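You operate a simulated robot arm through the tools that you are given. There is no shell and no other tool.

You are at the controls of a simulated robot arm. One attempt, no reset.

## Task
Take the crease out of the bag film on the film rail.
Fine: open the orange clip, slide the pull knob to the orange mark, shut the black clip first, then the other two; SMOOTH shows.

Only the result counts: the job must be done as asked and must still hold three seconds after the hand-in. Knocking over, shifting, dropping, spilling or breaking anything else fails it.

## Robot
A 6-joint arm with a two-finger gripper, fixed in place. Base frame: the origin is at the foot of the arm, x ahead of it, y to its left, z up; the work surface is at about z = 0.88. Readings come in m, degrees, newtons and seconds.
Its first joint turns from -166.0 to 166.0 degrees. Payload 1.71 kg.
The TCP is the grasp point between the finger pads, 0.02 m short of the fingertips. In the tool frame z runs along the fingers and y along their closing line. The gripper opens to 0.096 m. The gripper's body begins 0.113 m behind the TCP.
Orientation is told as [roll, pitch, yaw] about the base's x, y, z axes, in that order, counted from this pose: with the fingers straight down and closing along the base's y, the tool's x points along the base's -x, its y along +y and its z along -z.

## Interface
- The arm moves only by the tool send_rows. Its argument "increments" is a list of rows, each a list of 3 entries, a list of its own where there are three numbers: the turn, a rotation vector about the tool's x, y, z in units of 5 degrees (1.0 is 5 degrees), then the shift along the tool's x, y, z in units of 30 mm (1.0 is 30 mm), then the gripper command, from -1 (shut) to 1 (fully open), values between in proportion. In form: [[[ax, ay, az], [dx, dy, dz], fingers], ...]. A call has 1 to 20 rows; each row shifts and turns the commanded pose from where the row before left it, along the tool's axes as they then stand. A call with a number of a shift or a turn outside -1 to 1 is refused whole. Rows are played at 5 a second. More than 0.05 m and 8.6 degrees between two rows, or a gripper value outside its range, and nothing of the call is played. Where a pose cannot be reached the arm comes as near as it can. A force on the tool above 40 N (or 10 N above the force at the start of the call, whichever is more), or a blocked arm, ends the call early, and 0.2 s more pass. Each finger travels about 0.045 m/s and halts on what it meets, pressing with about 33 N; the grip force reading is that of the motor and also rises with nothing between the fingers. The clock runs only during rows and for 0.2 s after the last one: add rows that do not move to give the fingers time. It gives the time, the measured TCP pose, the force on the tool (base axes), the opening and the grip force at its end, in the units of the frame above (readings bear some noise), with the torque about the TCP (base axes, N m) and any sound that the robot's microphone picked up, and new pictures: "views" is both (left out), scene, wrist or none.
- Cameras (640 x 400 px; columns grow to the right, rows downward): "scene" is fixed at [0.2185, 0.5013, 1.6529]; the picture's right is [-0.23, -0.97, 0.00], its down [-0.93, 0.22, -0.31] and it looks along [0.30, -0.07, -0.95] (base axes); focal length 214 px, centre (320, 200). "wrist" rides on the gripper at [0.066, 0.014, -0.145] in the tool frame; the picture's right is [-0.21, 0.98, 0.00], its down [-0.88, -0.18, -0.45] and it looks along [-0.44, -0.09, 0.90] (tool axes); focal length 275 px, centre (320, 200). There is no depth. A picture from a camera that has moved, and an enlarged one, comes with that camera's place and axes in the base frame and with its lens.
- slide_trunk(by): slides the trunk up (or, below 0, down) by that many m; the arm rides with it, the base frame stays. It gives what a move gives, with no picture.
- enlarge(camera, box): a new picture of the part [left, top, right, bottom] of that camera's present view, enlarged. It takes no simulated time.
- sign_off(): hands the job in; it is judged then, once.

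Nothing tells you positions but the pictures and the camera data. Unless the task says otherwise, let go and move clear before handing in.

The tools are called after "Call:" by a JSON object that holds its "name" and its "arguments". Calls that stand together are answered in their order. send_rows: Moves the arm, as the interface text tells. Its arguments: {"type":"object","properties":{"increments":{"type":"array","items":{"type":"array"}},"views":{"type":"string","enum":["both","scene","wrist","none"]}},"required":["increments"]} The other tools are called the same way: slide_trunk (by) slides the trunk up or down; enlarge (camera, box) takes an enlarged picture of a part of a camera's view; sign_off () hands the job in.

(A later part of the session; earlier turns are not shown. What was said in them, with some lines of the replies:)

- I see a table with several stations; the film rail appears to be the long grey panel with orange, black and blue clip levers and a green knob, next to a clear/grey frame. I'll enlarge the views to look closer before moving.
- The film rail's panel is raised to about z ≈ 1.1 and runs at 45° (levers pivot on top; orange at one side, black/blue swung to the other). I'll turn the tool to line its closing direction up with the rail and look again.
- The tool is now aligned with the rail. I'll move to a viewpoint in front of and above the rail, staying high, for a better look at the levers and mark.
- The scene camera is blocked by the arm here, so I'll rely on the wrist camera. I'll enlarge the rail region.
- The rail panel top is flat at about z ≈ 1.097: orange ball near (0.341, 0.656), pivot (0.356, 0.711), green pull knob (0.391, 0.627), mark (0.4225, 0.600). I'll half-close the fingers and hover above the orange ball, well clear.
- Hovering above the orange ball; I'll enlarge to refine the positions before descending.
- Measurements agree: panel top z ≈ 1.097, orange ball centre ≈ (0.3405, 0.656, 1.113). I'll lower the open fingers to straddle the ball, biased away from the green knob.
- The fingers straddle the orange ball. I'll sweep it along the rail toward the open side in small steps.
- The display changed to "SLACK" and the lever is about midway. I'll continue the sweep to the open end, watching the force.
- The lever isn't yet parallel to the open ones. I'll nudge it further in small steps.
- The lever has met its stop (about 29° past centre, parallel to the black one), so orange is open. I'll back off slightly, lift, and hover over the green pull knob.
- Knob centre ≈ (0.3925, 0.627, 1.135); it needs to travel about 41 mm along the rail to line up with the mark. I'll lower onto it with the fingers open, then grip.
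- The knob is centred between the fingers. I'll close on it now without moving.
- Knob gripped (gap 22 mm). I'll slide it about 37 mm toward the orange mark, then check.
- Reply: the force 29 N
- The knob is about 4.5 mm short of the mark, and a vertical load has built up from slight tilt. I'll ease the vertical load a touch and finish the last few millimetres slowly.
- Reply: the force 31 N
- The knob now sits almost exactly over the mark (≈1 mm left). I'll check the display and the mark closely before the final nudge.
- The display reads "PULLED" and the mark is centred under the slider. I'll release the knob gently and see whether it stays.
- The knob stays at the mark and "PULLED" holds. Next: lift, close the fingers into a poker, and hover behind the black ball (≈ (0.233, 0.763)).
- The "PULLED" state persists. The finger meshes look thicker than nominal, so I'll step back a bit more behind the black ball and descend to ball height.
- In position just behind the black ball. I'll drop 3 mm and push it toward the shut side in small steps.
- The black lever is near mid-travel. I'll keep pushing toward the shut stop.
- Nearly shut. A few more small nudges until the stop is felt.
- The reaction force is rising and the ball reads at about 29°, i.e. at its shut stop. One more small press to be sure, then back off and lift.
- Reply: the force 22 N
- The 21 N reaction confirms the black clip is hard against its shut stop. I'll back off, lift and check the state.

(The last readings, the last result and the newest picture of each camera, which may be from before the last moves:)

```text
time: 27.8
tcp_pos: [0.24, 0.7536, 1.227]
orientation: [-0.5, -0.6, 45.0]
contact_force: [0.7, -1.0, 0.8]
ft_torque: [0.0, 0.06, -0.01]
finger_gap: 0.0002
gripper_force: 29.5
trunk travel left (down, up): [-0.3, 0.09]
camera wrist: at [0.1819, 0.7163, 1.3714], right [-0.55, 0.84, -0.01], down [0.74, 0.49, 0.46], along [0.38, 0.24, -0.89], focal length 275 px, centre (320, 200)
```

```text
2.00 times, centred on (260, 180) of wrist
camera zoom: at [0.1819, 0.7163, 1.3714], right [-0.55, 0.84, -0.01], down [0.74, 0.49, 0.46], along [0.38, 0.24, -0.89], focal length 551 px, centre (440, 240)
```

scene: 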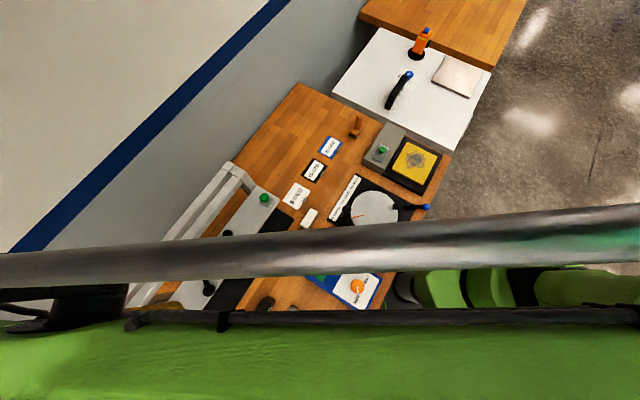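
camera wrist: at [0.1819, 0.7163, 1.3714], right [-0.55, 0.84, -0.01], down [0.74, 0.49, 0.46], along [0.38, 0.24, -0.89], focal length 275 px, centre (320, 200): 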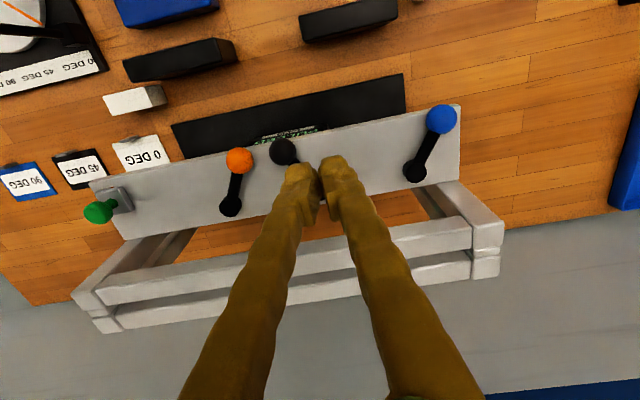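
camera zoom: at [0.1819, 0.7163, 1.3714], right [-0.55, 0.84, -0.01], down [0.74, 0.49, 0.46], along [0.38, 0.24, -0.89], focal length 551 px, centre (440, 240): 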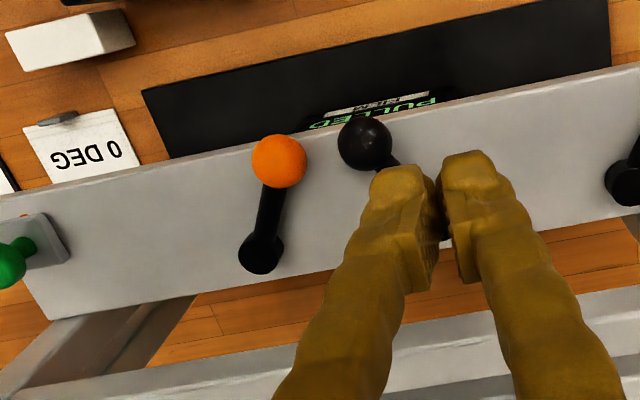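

Black is shut, display still "PULLED". The shut black ball leaves little room beside the orange ball, so I'll place one finger in the open area between the lever bars (nearer the pivots) to push the orange bar. First hover there.

Call:
{"name": "send_rows", "arguments": {"increments": [[[0, 0, 0], [-0.24, -0.857, 0], 0.125], [[0, 0, 0], [-0.24, -0.857, 0], 0.125], [[0, 0, 0], [-0.24, -0.857, 0], 0.125], [[0, 0, 0], [-0.24, -0.857, 0], 0.125], [[0, 0, 0], [0, 0, 0], 0.125]], "views": "wrist"}}

Call:
{"name": "enlarge", "arguments": {"camera": "wrist", "box": [200, 80, 480, 255]}}

```text
time: 29.0
tcp_pos: [0.3313, 0.7003, 1.2271]
orientation: [-0.4, -0.6, 45.0]
contact_force: [0.6, 0.1, 0.8]
ft_torque: [0.05, -0.01, -0.01]
finger_gap: 0.054
gripper_force: 0.0
trunk travel left (down, up): [-0.3, 0.09]
camera wrist: at [0.2739, 0.6639, 1.3719], right [-0.55, 0.84, -0.01], down [0.74, 0.49, 0.46], along [0.38, 0.24, -0.89], focal length 275 px, centre (320, 200)
```

wrist: 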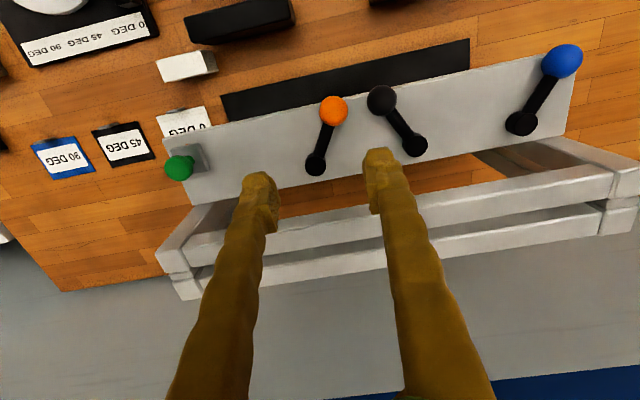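

```text
2.29 times, centred on (340, 168) of wrist
camera zoom: at [0.2739, 0.6639, 1.3719], right [-0.55, 0.84, -0.01], down [0.74, 0.49, 0.46], along [0.38, 0.24, -0.89], focal length 629 px, centre (274, 274)
```

zoom: 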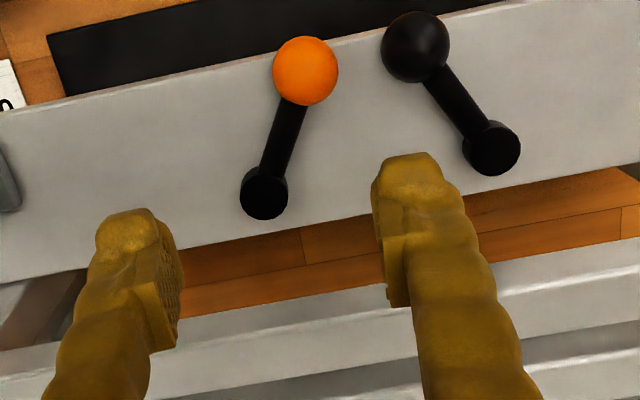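

Aligned as planned. I'll descend most of the way (tips still above the lever tops) and verify clearance.

Call:
{"name": "send_rows", "arguments": {"increments": [[[0, 0, 0], [0, 0, 0.86], 0.125], [[0, 0, 0], [0, 0, 0.86], 0.125], [[0, 0, 0], [0, 0, 0.86], 0.125], [[0, 0, 0], [0, 0, 0], 0.125]], "views": "wrist"}}

Call:
{"name": "enlarge", "arguments": {"camera": "wrist", "box": [200, 80, 480, 255]}}

```text
time: 30.0
tcp_pos: [0.3334, 0.7035, 1.1492]
orientation: [-0.5, -0.6, 44.9]
contact_force: [0.1, 0.1, 0.1]
ft_torque: [0.01, -0.01, 0.0]
finger_gap: 0.0536
gripper_force: 0.0
trunk travel left (down, up): [-0.3, 0.09]
camera wrist: at [0.2753, 0.6677, 1.2938], right [-0.55, 0.84, -0.01], down [0.74, 0.49, 0.45], along [0.38, 0.24, -0.89], focal length 275 px, centre (320, 200)
```

wrist: 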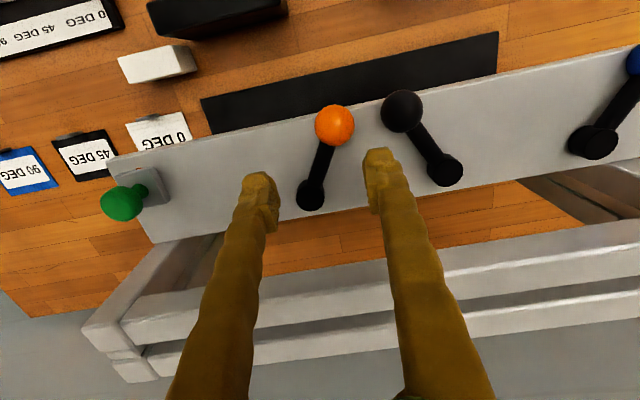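

```text
2.29 times, centred on (340, 168) of wrist
camera zoom: at [0.2753, 0.6677, 1.2938], right [-0.55, 0.84, -0.01], down [0.74, 0.49, 0.45], along [0.38, 0.24, -0.89], focal length 629 px, centre (274, 274)
```

zoom: 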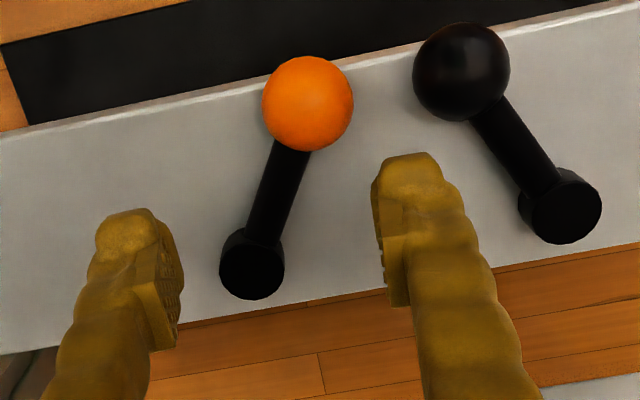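

Finger A will land in the gap between the orange and black bars, and finger B on the far side of the orange lever. I'll finish the descent with a slight shift toward the front.

Call:
{"name": "send_rows", "arguments": {"increments": [[[0, 0, 0], [0.1, 0, 0.3], 0.125], [[0, 0, 0], [0, 0, 0.3], 0.125], [[0, 0, 0], [0, 0, 0.25], 0.125], [[0, 0, 0], [0, 0, 0], 0.125]], "views": "wrist"}}

Call:
{"name": "enlarge", "arguments": {"camera": "wrist", "box": [200, 80, 480, 255]}}

```text
time: 31.0
tcp_pos: [0.3307, 0.7012, 1.1231]
orientation: [-0.5, -0.6, 45.0]
contact_force: [0.6, 0.4, 0.1]
ft_torque: [-0.01, -0.01, 0.03]
finger_gap: 0.0541
gripper_force: 0.1
trunk travel left (down, up): [-0.3, 0.09]
camera wrist: at [0.2734, 0.664, 1.2687], right [-0.55, 0.84, -0.01], down [0.74, 0.49, 0.46], along [0.38, 0.24, -0.89], focal length 275 px, centre (320, 200)
```

wrist: 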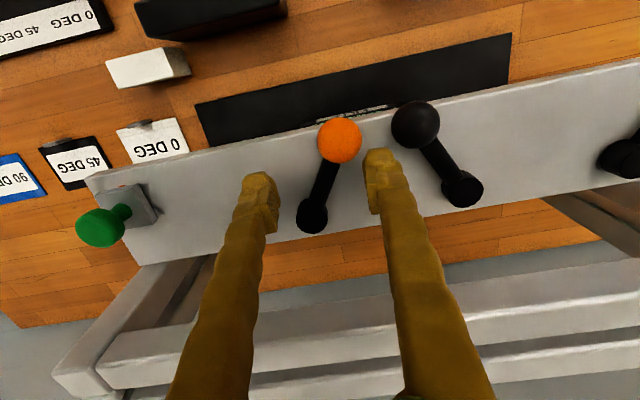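

```text
2.29 times, centred on (340, 168) of wrist
camera zoom: at [0.2734, 0.664, 1.2687], right [-0.55, 0.84, -0.01], down [0.74, 0.49, 0.46], along [0.38, 0.24, -0.89], focal length 629 px, centre (274, 274)
```

zoom: 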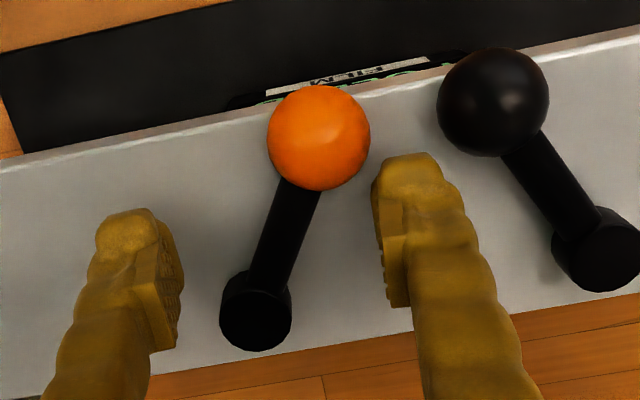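

Finger A sits between the levers, clear of both. I'll push toward the shut side while drifting slightly outward to follow the lever's swing.

Call:
{"name": "send_rows", "arguments": {"increments": [[[0, 0, 0], [0.04, -0.25, 0], 0.125], [[0, 0, 0], [0.08, -0.25, 0], 0.125], [[0, 0, 0], [0.1, -0.25, 0], 0.125], [[0, 0, 0], [0.1, -0.25, 0], 0.125], [[0, 0, 0], [0, 0, 0], 0.125]], "views": "wrist"}}

Call:
{"name": "enlarge", "arguments": {"camera": "wrist", "box": [200, 80, 480, 255]}}

```text
time: 32.2
tcp_pos: [0.3454, 0.6718, 1.1208]
orientation: [-0.5, -0.6, 45.0]
contact_force: [0.4, 1.4, 0.6]
ft_torque: [0.03, 0.03, -0.03]
finger_gap: 0.0547
gripper_force: 0.7
trunk travel left (down, up): [-0.3, 0.09]
camera wrist: at [0.2871, 0.635, 1.2669], right [-0.55, 0.84, -0.01], down [0.74, 0.49, 0.45], along [0.38, 0.24, -0.89], focal length 275 px, centre (320, 200)
```

wrist: 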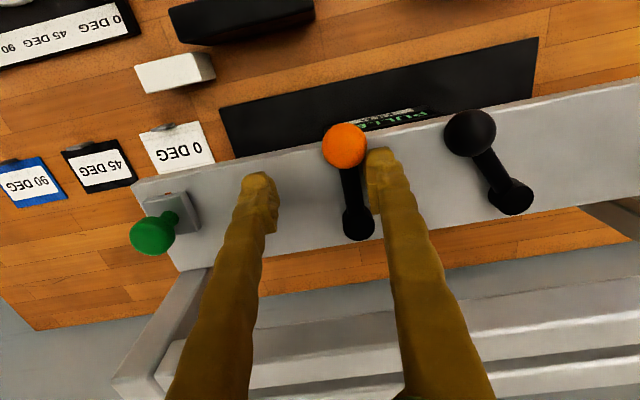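

```text
2.29 times, centred on (340, 168) of wrist
camera zoom: at [0.2871, 0.635, 1.2669], right [-0.55, 0.84, -0.01], down [0.74, 0.49, 0.45], along [0.38, 0.24, -0.89], focal length 629 px, centre (274, 274)
```

zoom: 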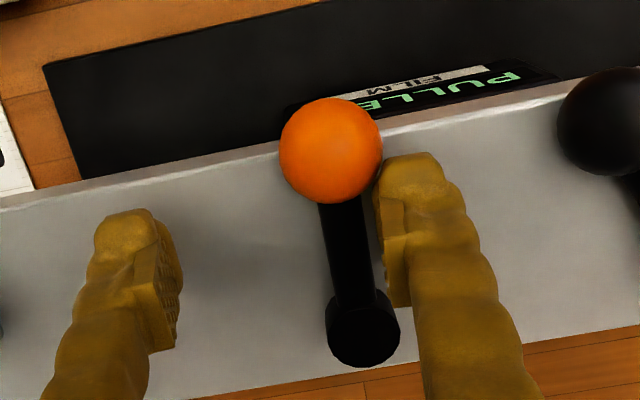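

The lever is past mid-travel. I'll continue pushing and drift outward so the finger bears on the ball.

Call:
{"name": "send_rows", "arguments": {"increments": [[[0, 0, 0], [0.15, -0.2, -0.05], 0.125], [[0, 0, 0], [0.12, -0.2, 0], 0.125], [[0, 0, 0], [0.1, -0.2, 0], 0.125], [[0, 0, 0], [0, 0, 0], 0.125]], "views": "wrist"}}

Call:
{"name": "enlarge", "arguments": {"camera": "wrist", "box": [200, 80, 480, 255]}}

```text
time: 33.2
tcp_pos: [0.3512, 0.6507, 1.1229]
orientation: [-0.4, -0.5, 45.0]
contact_force: [-0.9, 1.1, -1.0]
ft_torque: [0.02, 0.03, 0.01]
finger_gap: 0.0547
gripper_force: 0.7
trunk travel left (down, up): [-0.3, 0.09]
camera wrist: at [0.2926, 0.615, 1.2688], right [-0.55, 0.84, -0.01], down [0.74, 0.49, 0.45], along [0.38, 0.24, -0.89], focal length 275 px, centre (320, 200)
```

wrist: 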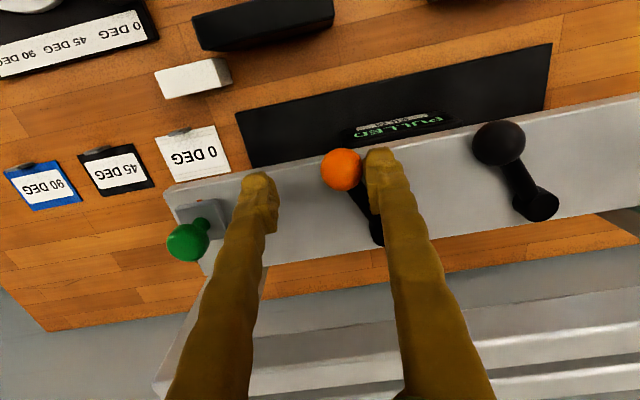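

```text
2.29 times, centred on (340, 168) of wrist
camera zoom: at [0.2926, 0.615, 1.2688], right [-0.55, 0.84, -0.01], down [0.74, 0.49, 0.45], along [0.38, 0.24, -0.89], focal length 629 px, centre (274, 274)
```

zoom: 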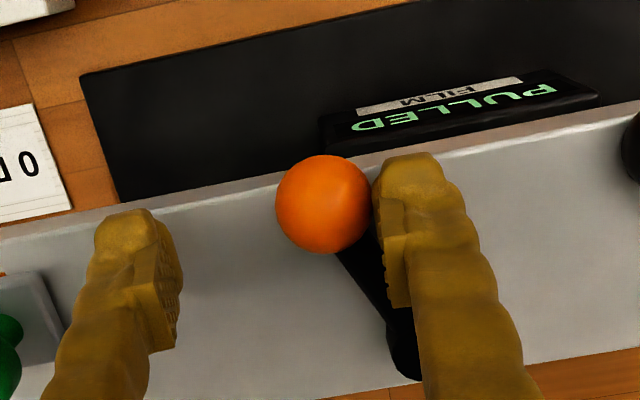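

Almost shut. Two more small nudges until the stop is felt.

Call:
{"name": "send_rows", "arguments": {"increments": [[[0, 0, 0], [0, -0.1, 0], 0.125], [[0, 0, 0], [0, -0.1, 0], 0.125], [[0, 0, 0], [0, 0, 0], 0.125]], "views": "wrist"}}

Call:
{"name": "enlarge", "arguments": {"camera": "wrist", "box": [160, 80, 440, 255]}}

```text
time: 34.0
tcp_pos: [0.3542, 0.6477, 1.124]
orientation: [-0.5, -0.6, 45.0]
contact_force: [-0.4, 3.1, 1.7]
ft_torque: [0.1, 0.04, -0.03]
finger_gap: 0.0561
gripper_force: 1.4
trunk travel left (down, up): [-0.3, 0.09]
camera wrist: at [0.2968, 0.6104, 1.2688], right [-0.55, 0.84, -0.01], down [0.74, 0.49, 0.46], along [0.38, 0.24, -0.89], focal length 275 px, centre (320, 200)
```

wrist: 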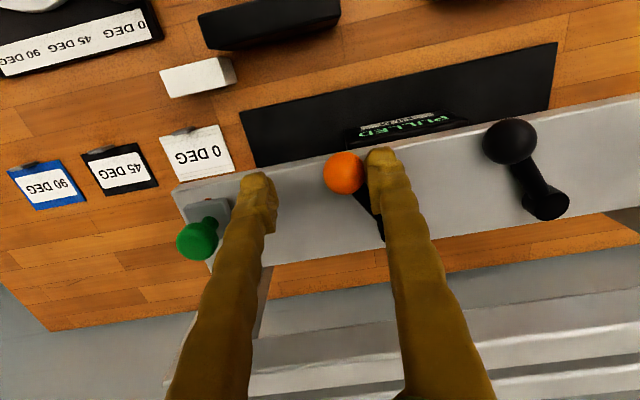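

```text
2.29 times, centred on (300, 168) of wrist
camera zoom: at [0.2968, 0.6104, 1.2688], right [-0.55, 0.84, -0.01], down [0.74, 0.49, 0.46], along [0.38, 0.24, -0.89], focal length 629 px, centre (366, 274)
```

zoom: 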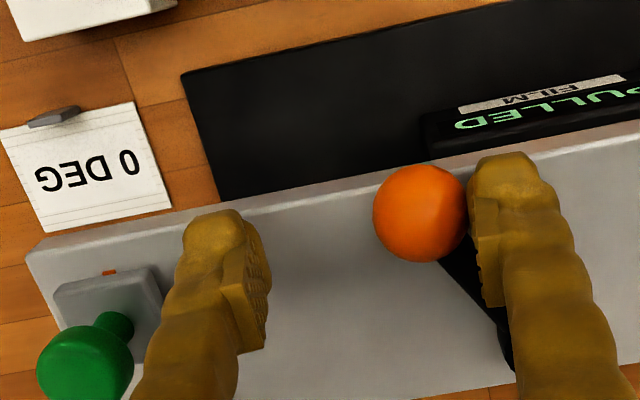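

The orange ball is back at its original shut spot (0.340, 0.655) and the finger is being deflected. One more press to confirm, then back off and lift.

Call:
{"name": "send_rows", "arguments": {"increments": [[[0, 0, 0], [0, -0.1, 0], 0.125], [[0, 0, 0], [0, 0, 0], 0.125]], "views": "none"}}

```text
time: 34.6
tcp_pos: [0.355, 0.6449, 1.1246]
orientation: [-0.6, -0.7, 45.0]
contact_force: [-3.3, 8.9, 4.8]
ft_torque: [0.29, 0.17, -0.13]
finger_gap: 0.0606
gripper_force: 4.5
trunk travel left (down, up): [-0.3, 0.09]
```

The stop is confirmed. I'll back off, lift, close the fingers and travel to hover behind the blue ball (≈ (0.1625, 0.833)).

Call:
{"name": "send_rows", "arguments": {"increments": [[[0, 0, 0], [0, 0.15, 0], 0.125], [[0, 0, 0], [0, 0.2, 0], 0.125], [[0, 0, 0], [0, 0, -0.8], 0.125], [[0, 0, 0], [0, 0, -1], 0.125], [[0, 0, 0], [0, 0, -1], 0.125], [[0, 0, 0], [0, 0, -0.6], 0.125], [[0, 0, 0], [0, 0, 0], 0.125]], "views": "wrist"}}

Call:
{"name": "enlarge", "arguments": {"camera": "wrist", "box": [160, 60, 480, 260]}}

```text
time: 36.2
tcp_pos: [0.3478, 0.6505, 1.2276]
orientation: [-0.5, -0.5, 45.0]
contact_force: [1.0, -1.4, -0.2]
ft_torque: [0.01, -0.04, 0.0]
finger_gap: 0.054
gripper_force: 0.0
trunk travel left (down, up): [-0.3, 0.09]
camera wrist: at [0.29, 0.615, 1.3719], right [-0.55, 0.84, -0.01], down [0.74, 0.49, 0.46], along [0.38, 0.24, -0.89], focal length 275 px, centre (320, 200)
```

wrist: 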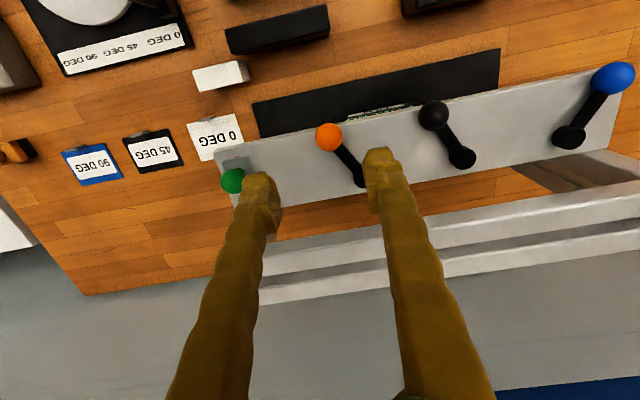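

```text
2.00 times, centred on (320, 160) of wrist
camera zoom: at [0.29, 0.615, 1.3719], right [-0.55, 0.84, -0.01], down [0.74, 0.49, 0.46], along [0.38, 0.24, -0.89], focal length 551 px, centre (320, 280)
```

zoom: 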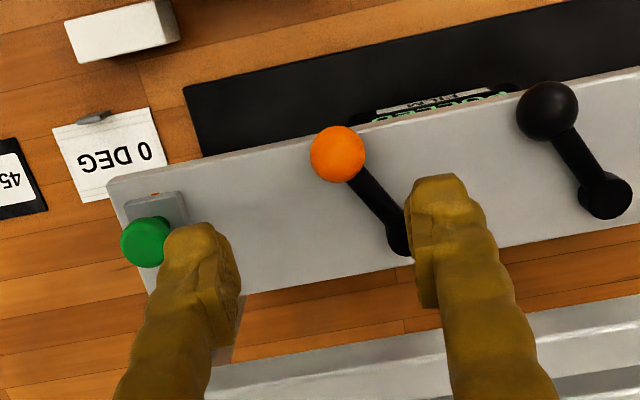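

Orange and black are both shut. Now I'll travel to hover behind the blue ball with the fingers closed.

Call:
{"name": "send_rows", "arguments": {"increments": [[[0, 0, 0], [0.02, 0.905, 0], -1], [[0, 0, 0], [0.02, 0.905, 0], -1], [[0, 0, 0], [0.02, 0.905, 0], -1], [[0, 0, 0], [0.02, 0.905, 0], -1], [[0, 0, 0], [0.02, 0.905, 0], -1], [[0, 0, 0], [0.02, 0.905, 0], -1], [[0, 0, 0], [0.02, 0.905, 0], -1], [[0, 0, 0], [0.02, 0.905, 0], -1], [[0, 0, 0], [0.02, 0.905, 0], -1], [[0, 0, 0], [0.02, 0.905, 0], -1], [[0, 0, 0], [0.02, 0.905, 0], -1], [[0, 0, 0], [0, 0, 0], -1]], "views": "both"}}

Call:
{"name": "enlarge", "arguments": {"camera": "wrist", "box": [160, 80, 440, 255]}}

```text
time: 38.8
tcp_pos: [0.1314, 0.8566, 1.2232]
orientation: [-0.5, -0.6, 45.0]
contact_force: [0.4, -0.1, -0.4]
ft_torque: [-0.04, 0.05, 0.0]
finger_gap: 0.0
gripper_force: 29.9
trunk travel left (down, up): [-0.3, 0.09]
camera wrist: at [0.0737, 0.8212, 1.368], right [-0.55, 0.84, -0.01], down [0.74, 0.49, 0.45], along [0.38, 0.24, -0.89], focal length 275 px, centre (320, 200)
```

scene: 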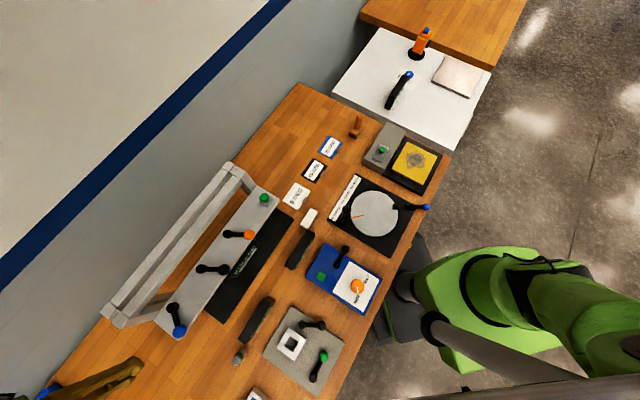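
wrist: 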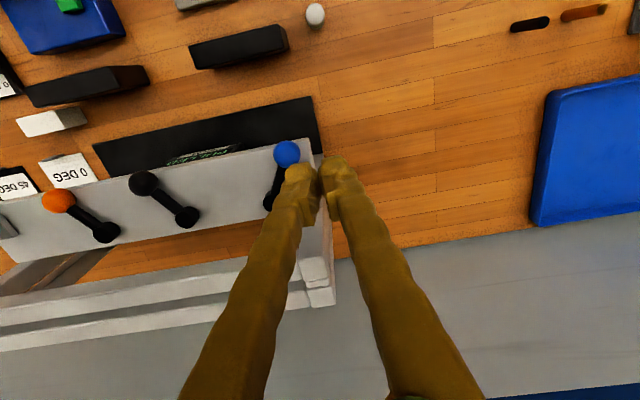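

```text
2.29 times, centred on (300, 168) of wrist
camera zoom: at [0.0737, 0.8212, 1.368], right [-0.55, 0.84, -0.01], down [0.74, 0.49, 0.45], along [0.38, 0.24, -0.89], focal length 629 px, centre (366, 274)
```

zoom: 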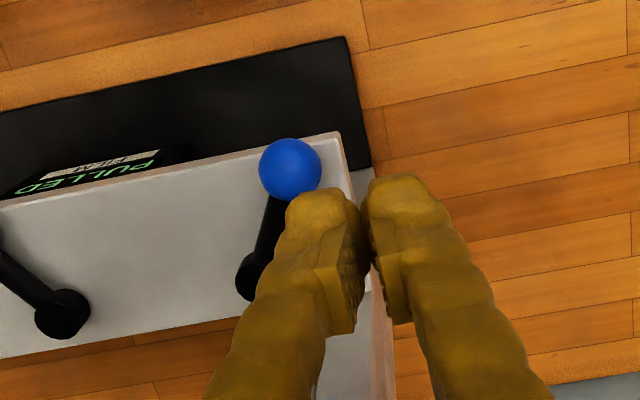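

Hovering behind blue; scene view shows everything else undisturbed. I'll step back 6 mm more and descend to ball height.

Call:
{"name": "send_rows", "arguments": {"increments": [[[0, 0, 0], [0, 0.22, 0], -1], [[0, 0, 0], [0, 0, 0.82], -1], [[0, 0, 0], [0, 0, 0.82], -1], [[0, 0, 0], [0, 0, 0.82], -1], [[0, 0, 0], [0, 0, 0.82], -1], [[0, 0, 0], [0, 0, 0], -1]], "views": "wrist"}}

Call:
{"name": "enlarge", "arguments": {"camera": "wrist", "box": [160, 80, 440, 255]}}

```text
time: 40.2
tcp_pos: [0.1269, 0.8605, 1.1248]
orientation: [-0.5, -0.6, 45.0]
contact_force: [0.1, 0.2, 0.4]
ft_torque: [-0.04, -0.03, 0.01]
finger_gap: 0.0
gripper_force: 29.8
trunk travel left (down, up): [-0.3, 0.09]
camera wrist: at [0.0704, 0.8241, 1.2697], right [-0.55, 0.84, -0.01], down [0.74, 0.49, 0.45], along [0.38, 0.24, -0.89], focal length 275 px, centre (320, 200)
```

wrist: 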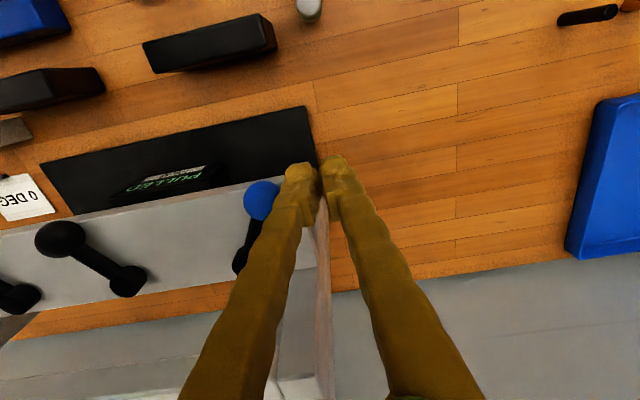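

```text
2.29 times, centred on (300, 168) of wrist
camera zoom: at [0.0704, 0.8241, 1.2697], right [-0.55, 0.84, -0.01], down [0.74, 0.49, 0.45], along [0.38, 0.24, -0.89], focal length 629 px, centre (366, 274)
```

zoom: 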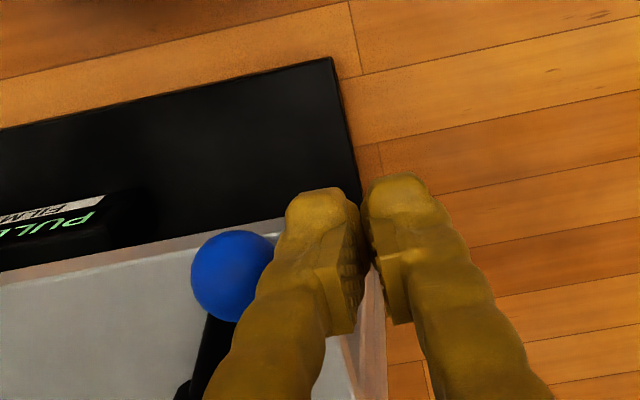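

In place behind the blue ball. Pushing it toward the shut side now.

Call:
{"name": "send_rows", "arguments": {"increments": [[[0, 0, 0], [0, -0.3, 0], -1], [[0, 0, 0], [0, -0.3, 0], -1], [[0, 0, 0], [0.03, -0.3, 0], -1], [[0, 0, 0], [0, -0.3, 0], -1], [[0, 0, 0], [-0.03, -0.3, 0], -1], [[0, 0, 0], [-0.03, -0.3, 0], -1], [[0, 0, 0], [0, 0, 0], -1]], "views": "wrist"}}

Call:
{"name": "enlarge", "arguments": {"camera": "wrist", "box": [160, 80, 440, 255]}}

```text
time: 41.8
tcp_pos: [0.1669, 0.8261, 1.1254]
orientation: [-0.5, -0.6, 44.9]
contact_force: [-0.4, -0.1, 0.6]
ft_torque: [-0.01, 0.03, -0.01]
finger_gap: 0.0002
gripper_force: 29.2
trunk travel left (down, up): [-0.3, 0.09]
camera wrist: at [0.1098, 0.7894, 1.2695], right [-0.55, 0.84, -0.01], down [0.74, 0.49, 0.46], along [0.38, 0.24, -0.89], focal length 275 px, centre (320, 200)
```

wrist: 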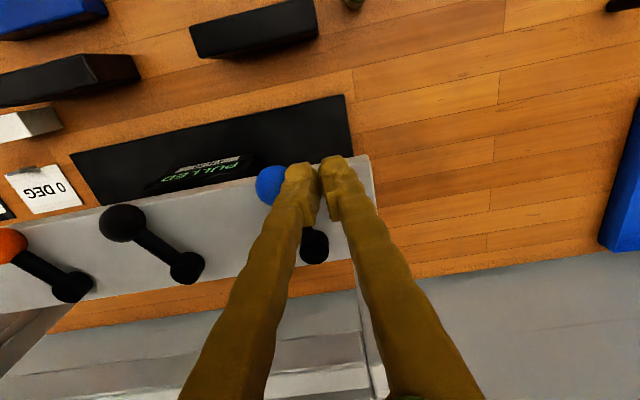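

```text
2.29 times, centred on (300, 168) of wrist
camera zoom: at [0.1098, 0.7894, 1.2695], right [-0.55, 0.84, -0.01], down [0.74, 0.49, 0.46], along [0.38, 0.24, -0.89], focal length 629 px, centre (366, 274)
```

zoom: 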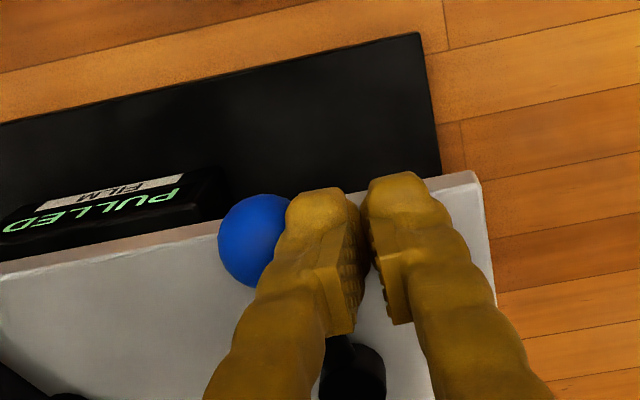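

Blue is past mid-travel, about 16 mm left. Continuing slowly to the stop.

Call:
{"name": "send_rows", "arguments": {"increments": [[[0, 0, 0], [-0.03, -0.15, 0], -1], [[0, 0, 0], [-0.03, -0.15, 0], -1], [[0, 0, 0], [-0.02, -0.12, 0], -1], [[0, 0, 0], [-0.02, -0.1, 0], -1], [[0, 0, 0], [0, 0, 0], -1]], "views": "wrist"}}

Call:
{"name": "enlarge", "arguments": {"camera": "wrist", "box": [120, 80, 440, 280]}}

```text
time: 43.0
tcp_pos: [0.1801, 0.8165, 1.1245]
orientation: [-0.4, -0.6, 45.1]
contact_force: [-2.4, 2.9, 3.4]
ft_torque: [0.01, -0.02, -0.01]
finger_gap: 0.0
gripper_force: 28.5
trunk travel left (down, up): [-0.3, 0.09]
camera wrist: at [0.1225, 0.7811, 1.2704], right [-0.55, 0.84, -0.01], down [0.74, 0.49, 0.46], along [0.38, 0.24, -0.89], focal length 275 px, centre (320, 200)
```

wrist: 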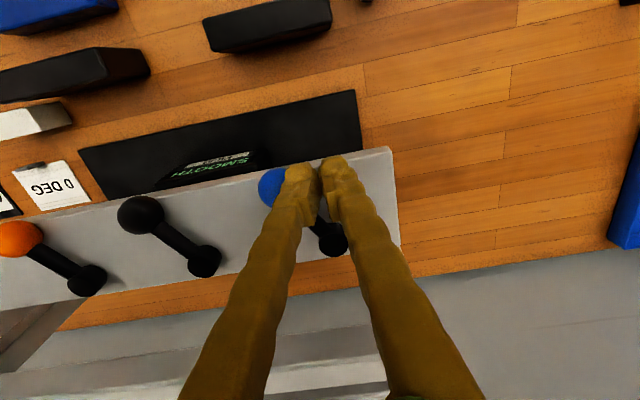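

```text
2.00 times, centred on (280, 180) of wrist
camera zoom: at [0.1225, 0.7811, 1.2704], right [-0.55, 0.84, -0.01], down [0.74, 0.49, 0.46], along [0.38, 0.24, -0.89], focal length 551 px, centre (400, 240)
```

zoom: 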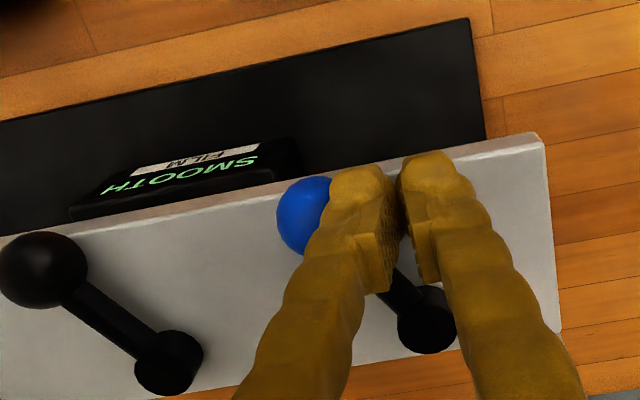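

The display now reads "SMOOTH". I'll give blue one last small press to seat it, then back off, lift clear and check everything holds.

Call:
{"name": "send_rows", "arguments": {"increments": [[[0, 0, 0], [0, -0.07, 0], -1], [[0, 0, 0], [0, 0, 0], -1], [[0, 0, 0], [0, 0.2, 0], -1], [[0, 0, 0], [0, 0.3, 0], -1], [[0, 0, 0], [0, 0, -0.8], -1], [[0, 0, 0], [0, 0, -1], -1], [[0, 0, 0], [0, 0, -1], -1], [[0, 0, 0], [0, 0, -1], -1], [[0, 0, 0], [0, 0.9, -0.9], -1], [[0, 0, 0], [0, 0.9, -0.9], -1], [[0, 0, 0], [0, 0.9, 0], -1], [[0, 0, 0], [0, 0.9, 0], -1], [[0, 0, 0], [0, 0, 0], -1]], "views": "both"}}

Call:
{"name": "enlarge", "arguments": {"camera": "scene", "box": [90, 150, 310, 350]}}

Call:
{"name": "enlarge", "arguments": {"camera": "scene", "box": [200, 120, 450, 400]}}

```text
time: 45.8
tcp_pos: [0.0934, 0.9054, 1.2922]
orientation: [-0.5, -0.6, 45.0]
contact_force: [-0.6, -0.1, -0.2]
ft_torque: [-0.06, 0.01, 0.02]
finger_gap: 0.0
gripper_force: 29.3
trunk travel left (down, up): [-0.3, 0.09]
camera wrist: at [0.0365, 0.8682, 1.4372], right [-0.55, 0.84, -0.01], down [0.74, 0.49, 0.45], along [0.38, 0.24, -0.89], focal length 275 px, centre (320, 200)
```

scene: 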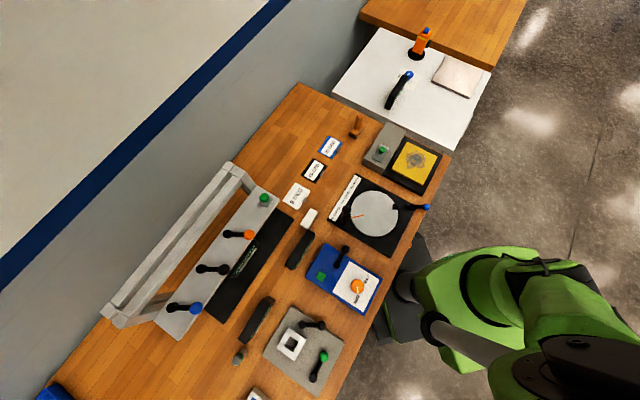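
wrist: 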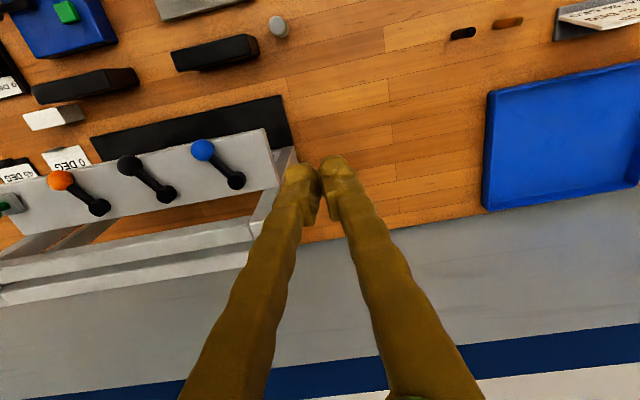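

```text
2.00 times, centred on (200, 250) of scene
camera zoom: at [0.2185, 0.5013, 1.6529], right [-0.23, -0.97, 0.0], down [-0.93, 0.22, -0.31], along [0.3, -0.07, -0.95], focal length 429 px, centre (560, 100)
```

zoom: 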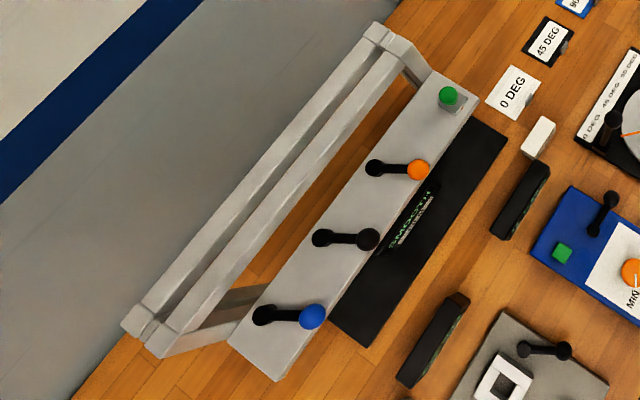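

```text
1.43 times, centred on (325, 260) of scene
camera zoom: at [0.2185, 0.5013, 1.6529], right [-0.23, -0.97, 0.0], down [-0.93, 0.22, -0.31], along [0.3, -0.07, -0.95], focal length 306 px, centre (313, 114)
```

zoom: 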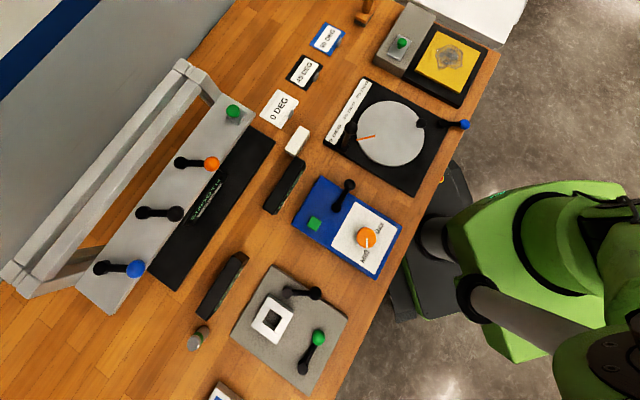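

The display reads "SMOOTH", all three levers are parallel in the shut position, the knob is at the mark, and nothing else has moved. I'll wait a few seconds with the arm still to confirm it holds.

Call:
{"name": "send_rows", "arguments": {"increments": [[[0, 0, 0], [0, 0, 0], -1], [[0, 0, 0], [0, 0, 0], -1], [[0, 0, 0], [0, 0, 0], -1], [[0, 0, 0], [0, 0, 0], -1], [[0, 0, 0], [0, 0, 0], -1], [[0, 0, 0], [0, 0, 0], -1], [[0, 0, 0], [0, 0, 0], -1], [[0, 0, 0], [0, 0, 0], -1], [[0, 0, 0], [0, 0, 0], -1], [[0, 0, 0], [0, 0, 0], -1], [[0, 0, 0], [0, 0, 0], -1], [[0, 0, 0], [0, 0, 0], -1], [[0, 0, 0], [0, 0, 0], -1], [[0, 0, 0], [0, 0, 0], -1], [[0, 0, 0], [0, 0, 0], -1], [[0, 0, 0], [0, 0, 0], -1]], "views": "scene"}}

Call:
{"name": "enlarge", "arguments": {"camera": "scene", "box": [150, 170, 310, 310]}}

```text
time: 49.2
tcp_pos: [0.0943, 0.9041, 1.2921]
orientation: [-0.6, -0.6, 45.1]
contact_force: [0.0, -0.5, 0.0]
ft_torque: [-0.02, 0.01, 0.03]
finger_gap: 0.0
gripper_force: 29.1
trunk travel left (down, up): [-0.3, 0.09]
```

scene: 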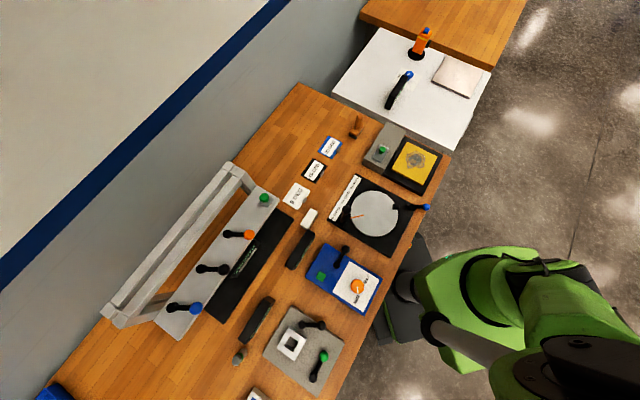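

```text
2.86 times, centred on (230, 240) of scene
camera zoom: at [0.2185, 0.5013, 1.6529], right [-0.23, -0.97, 0.0], down [-0.93, 0.22, -0.31], along [0.3, -0.07, -0.95], focal length 613 px, centre (577, 86)
```

zoom: 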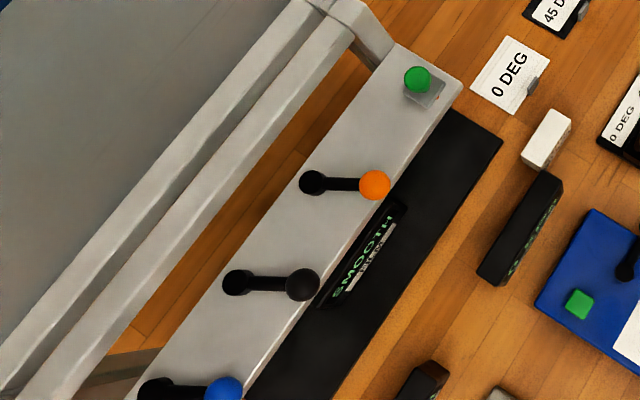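

"SMOOTH" has held for more than three seconds with the arm clear, the knob at the mark and all three clips shut. Handing the job in.

Call:
{"name": "sign_off", "arguments": {}}

```text
The job is handed in.
```

The crease is out of the bag film: the display reads "SMOOTH". It was still showing more than three seconds after I moved the arm clear, and I then handed the job in.

- **Order:** I opened the orange clip, slid the pull knob to the orange mark (display "PULLED"), shut the black clip first, then orange, then blue.
- **Clips:** All three were pushed until they met their stops, and their levers are parallel in the shut position.
- **Pull knob:** It stayed on the mark after I let go, to within about 1 mm by the camera.
- **Rest of the table:** In the last scene picture nothing else looks moved or knocked over.
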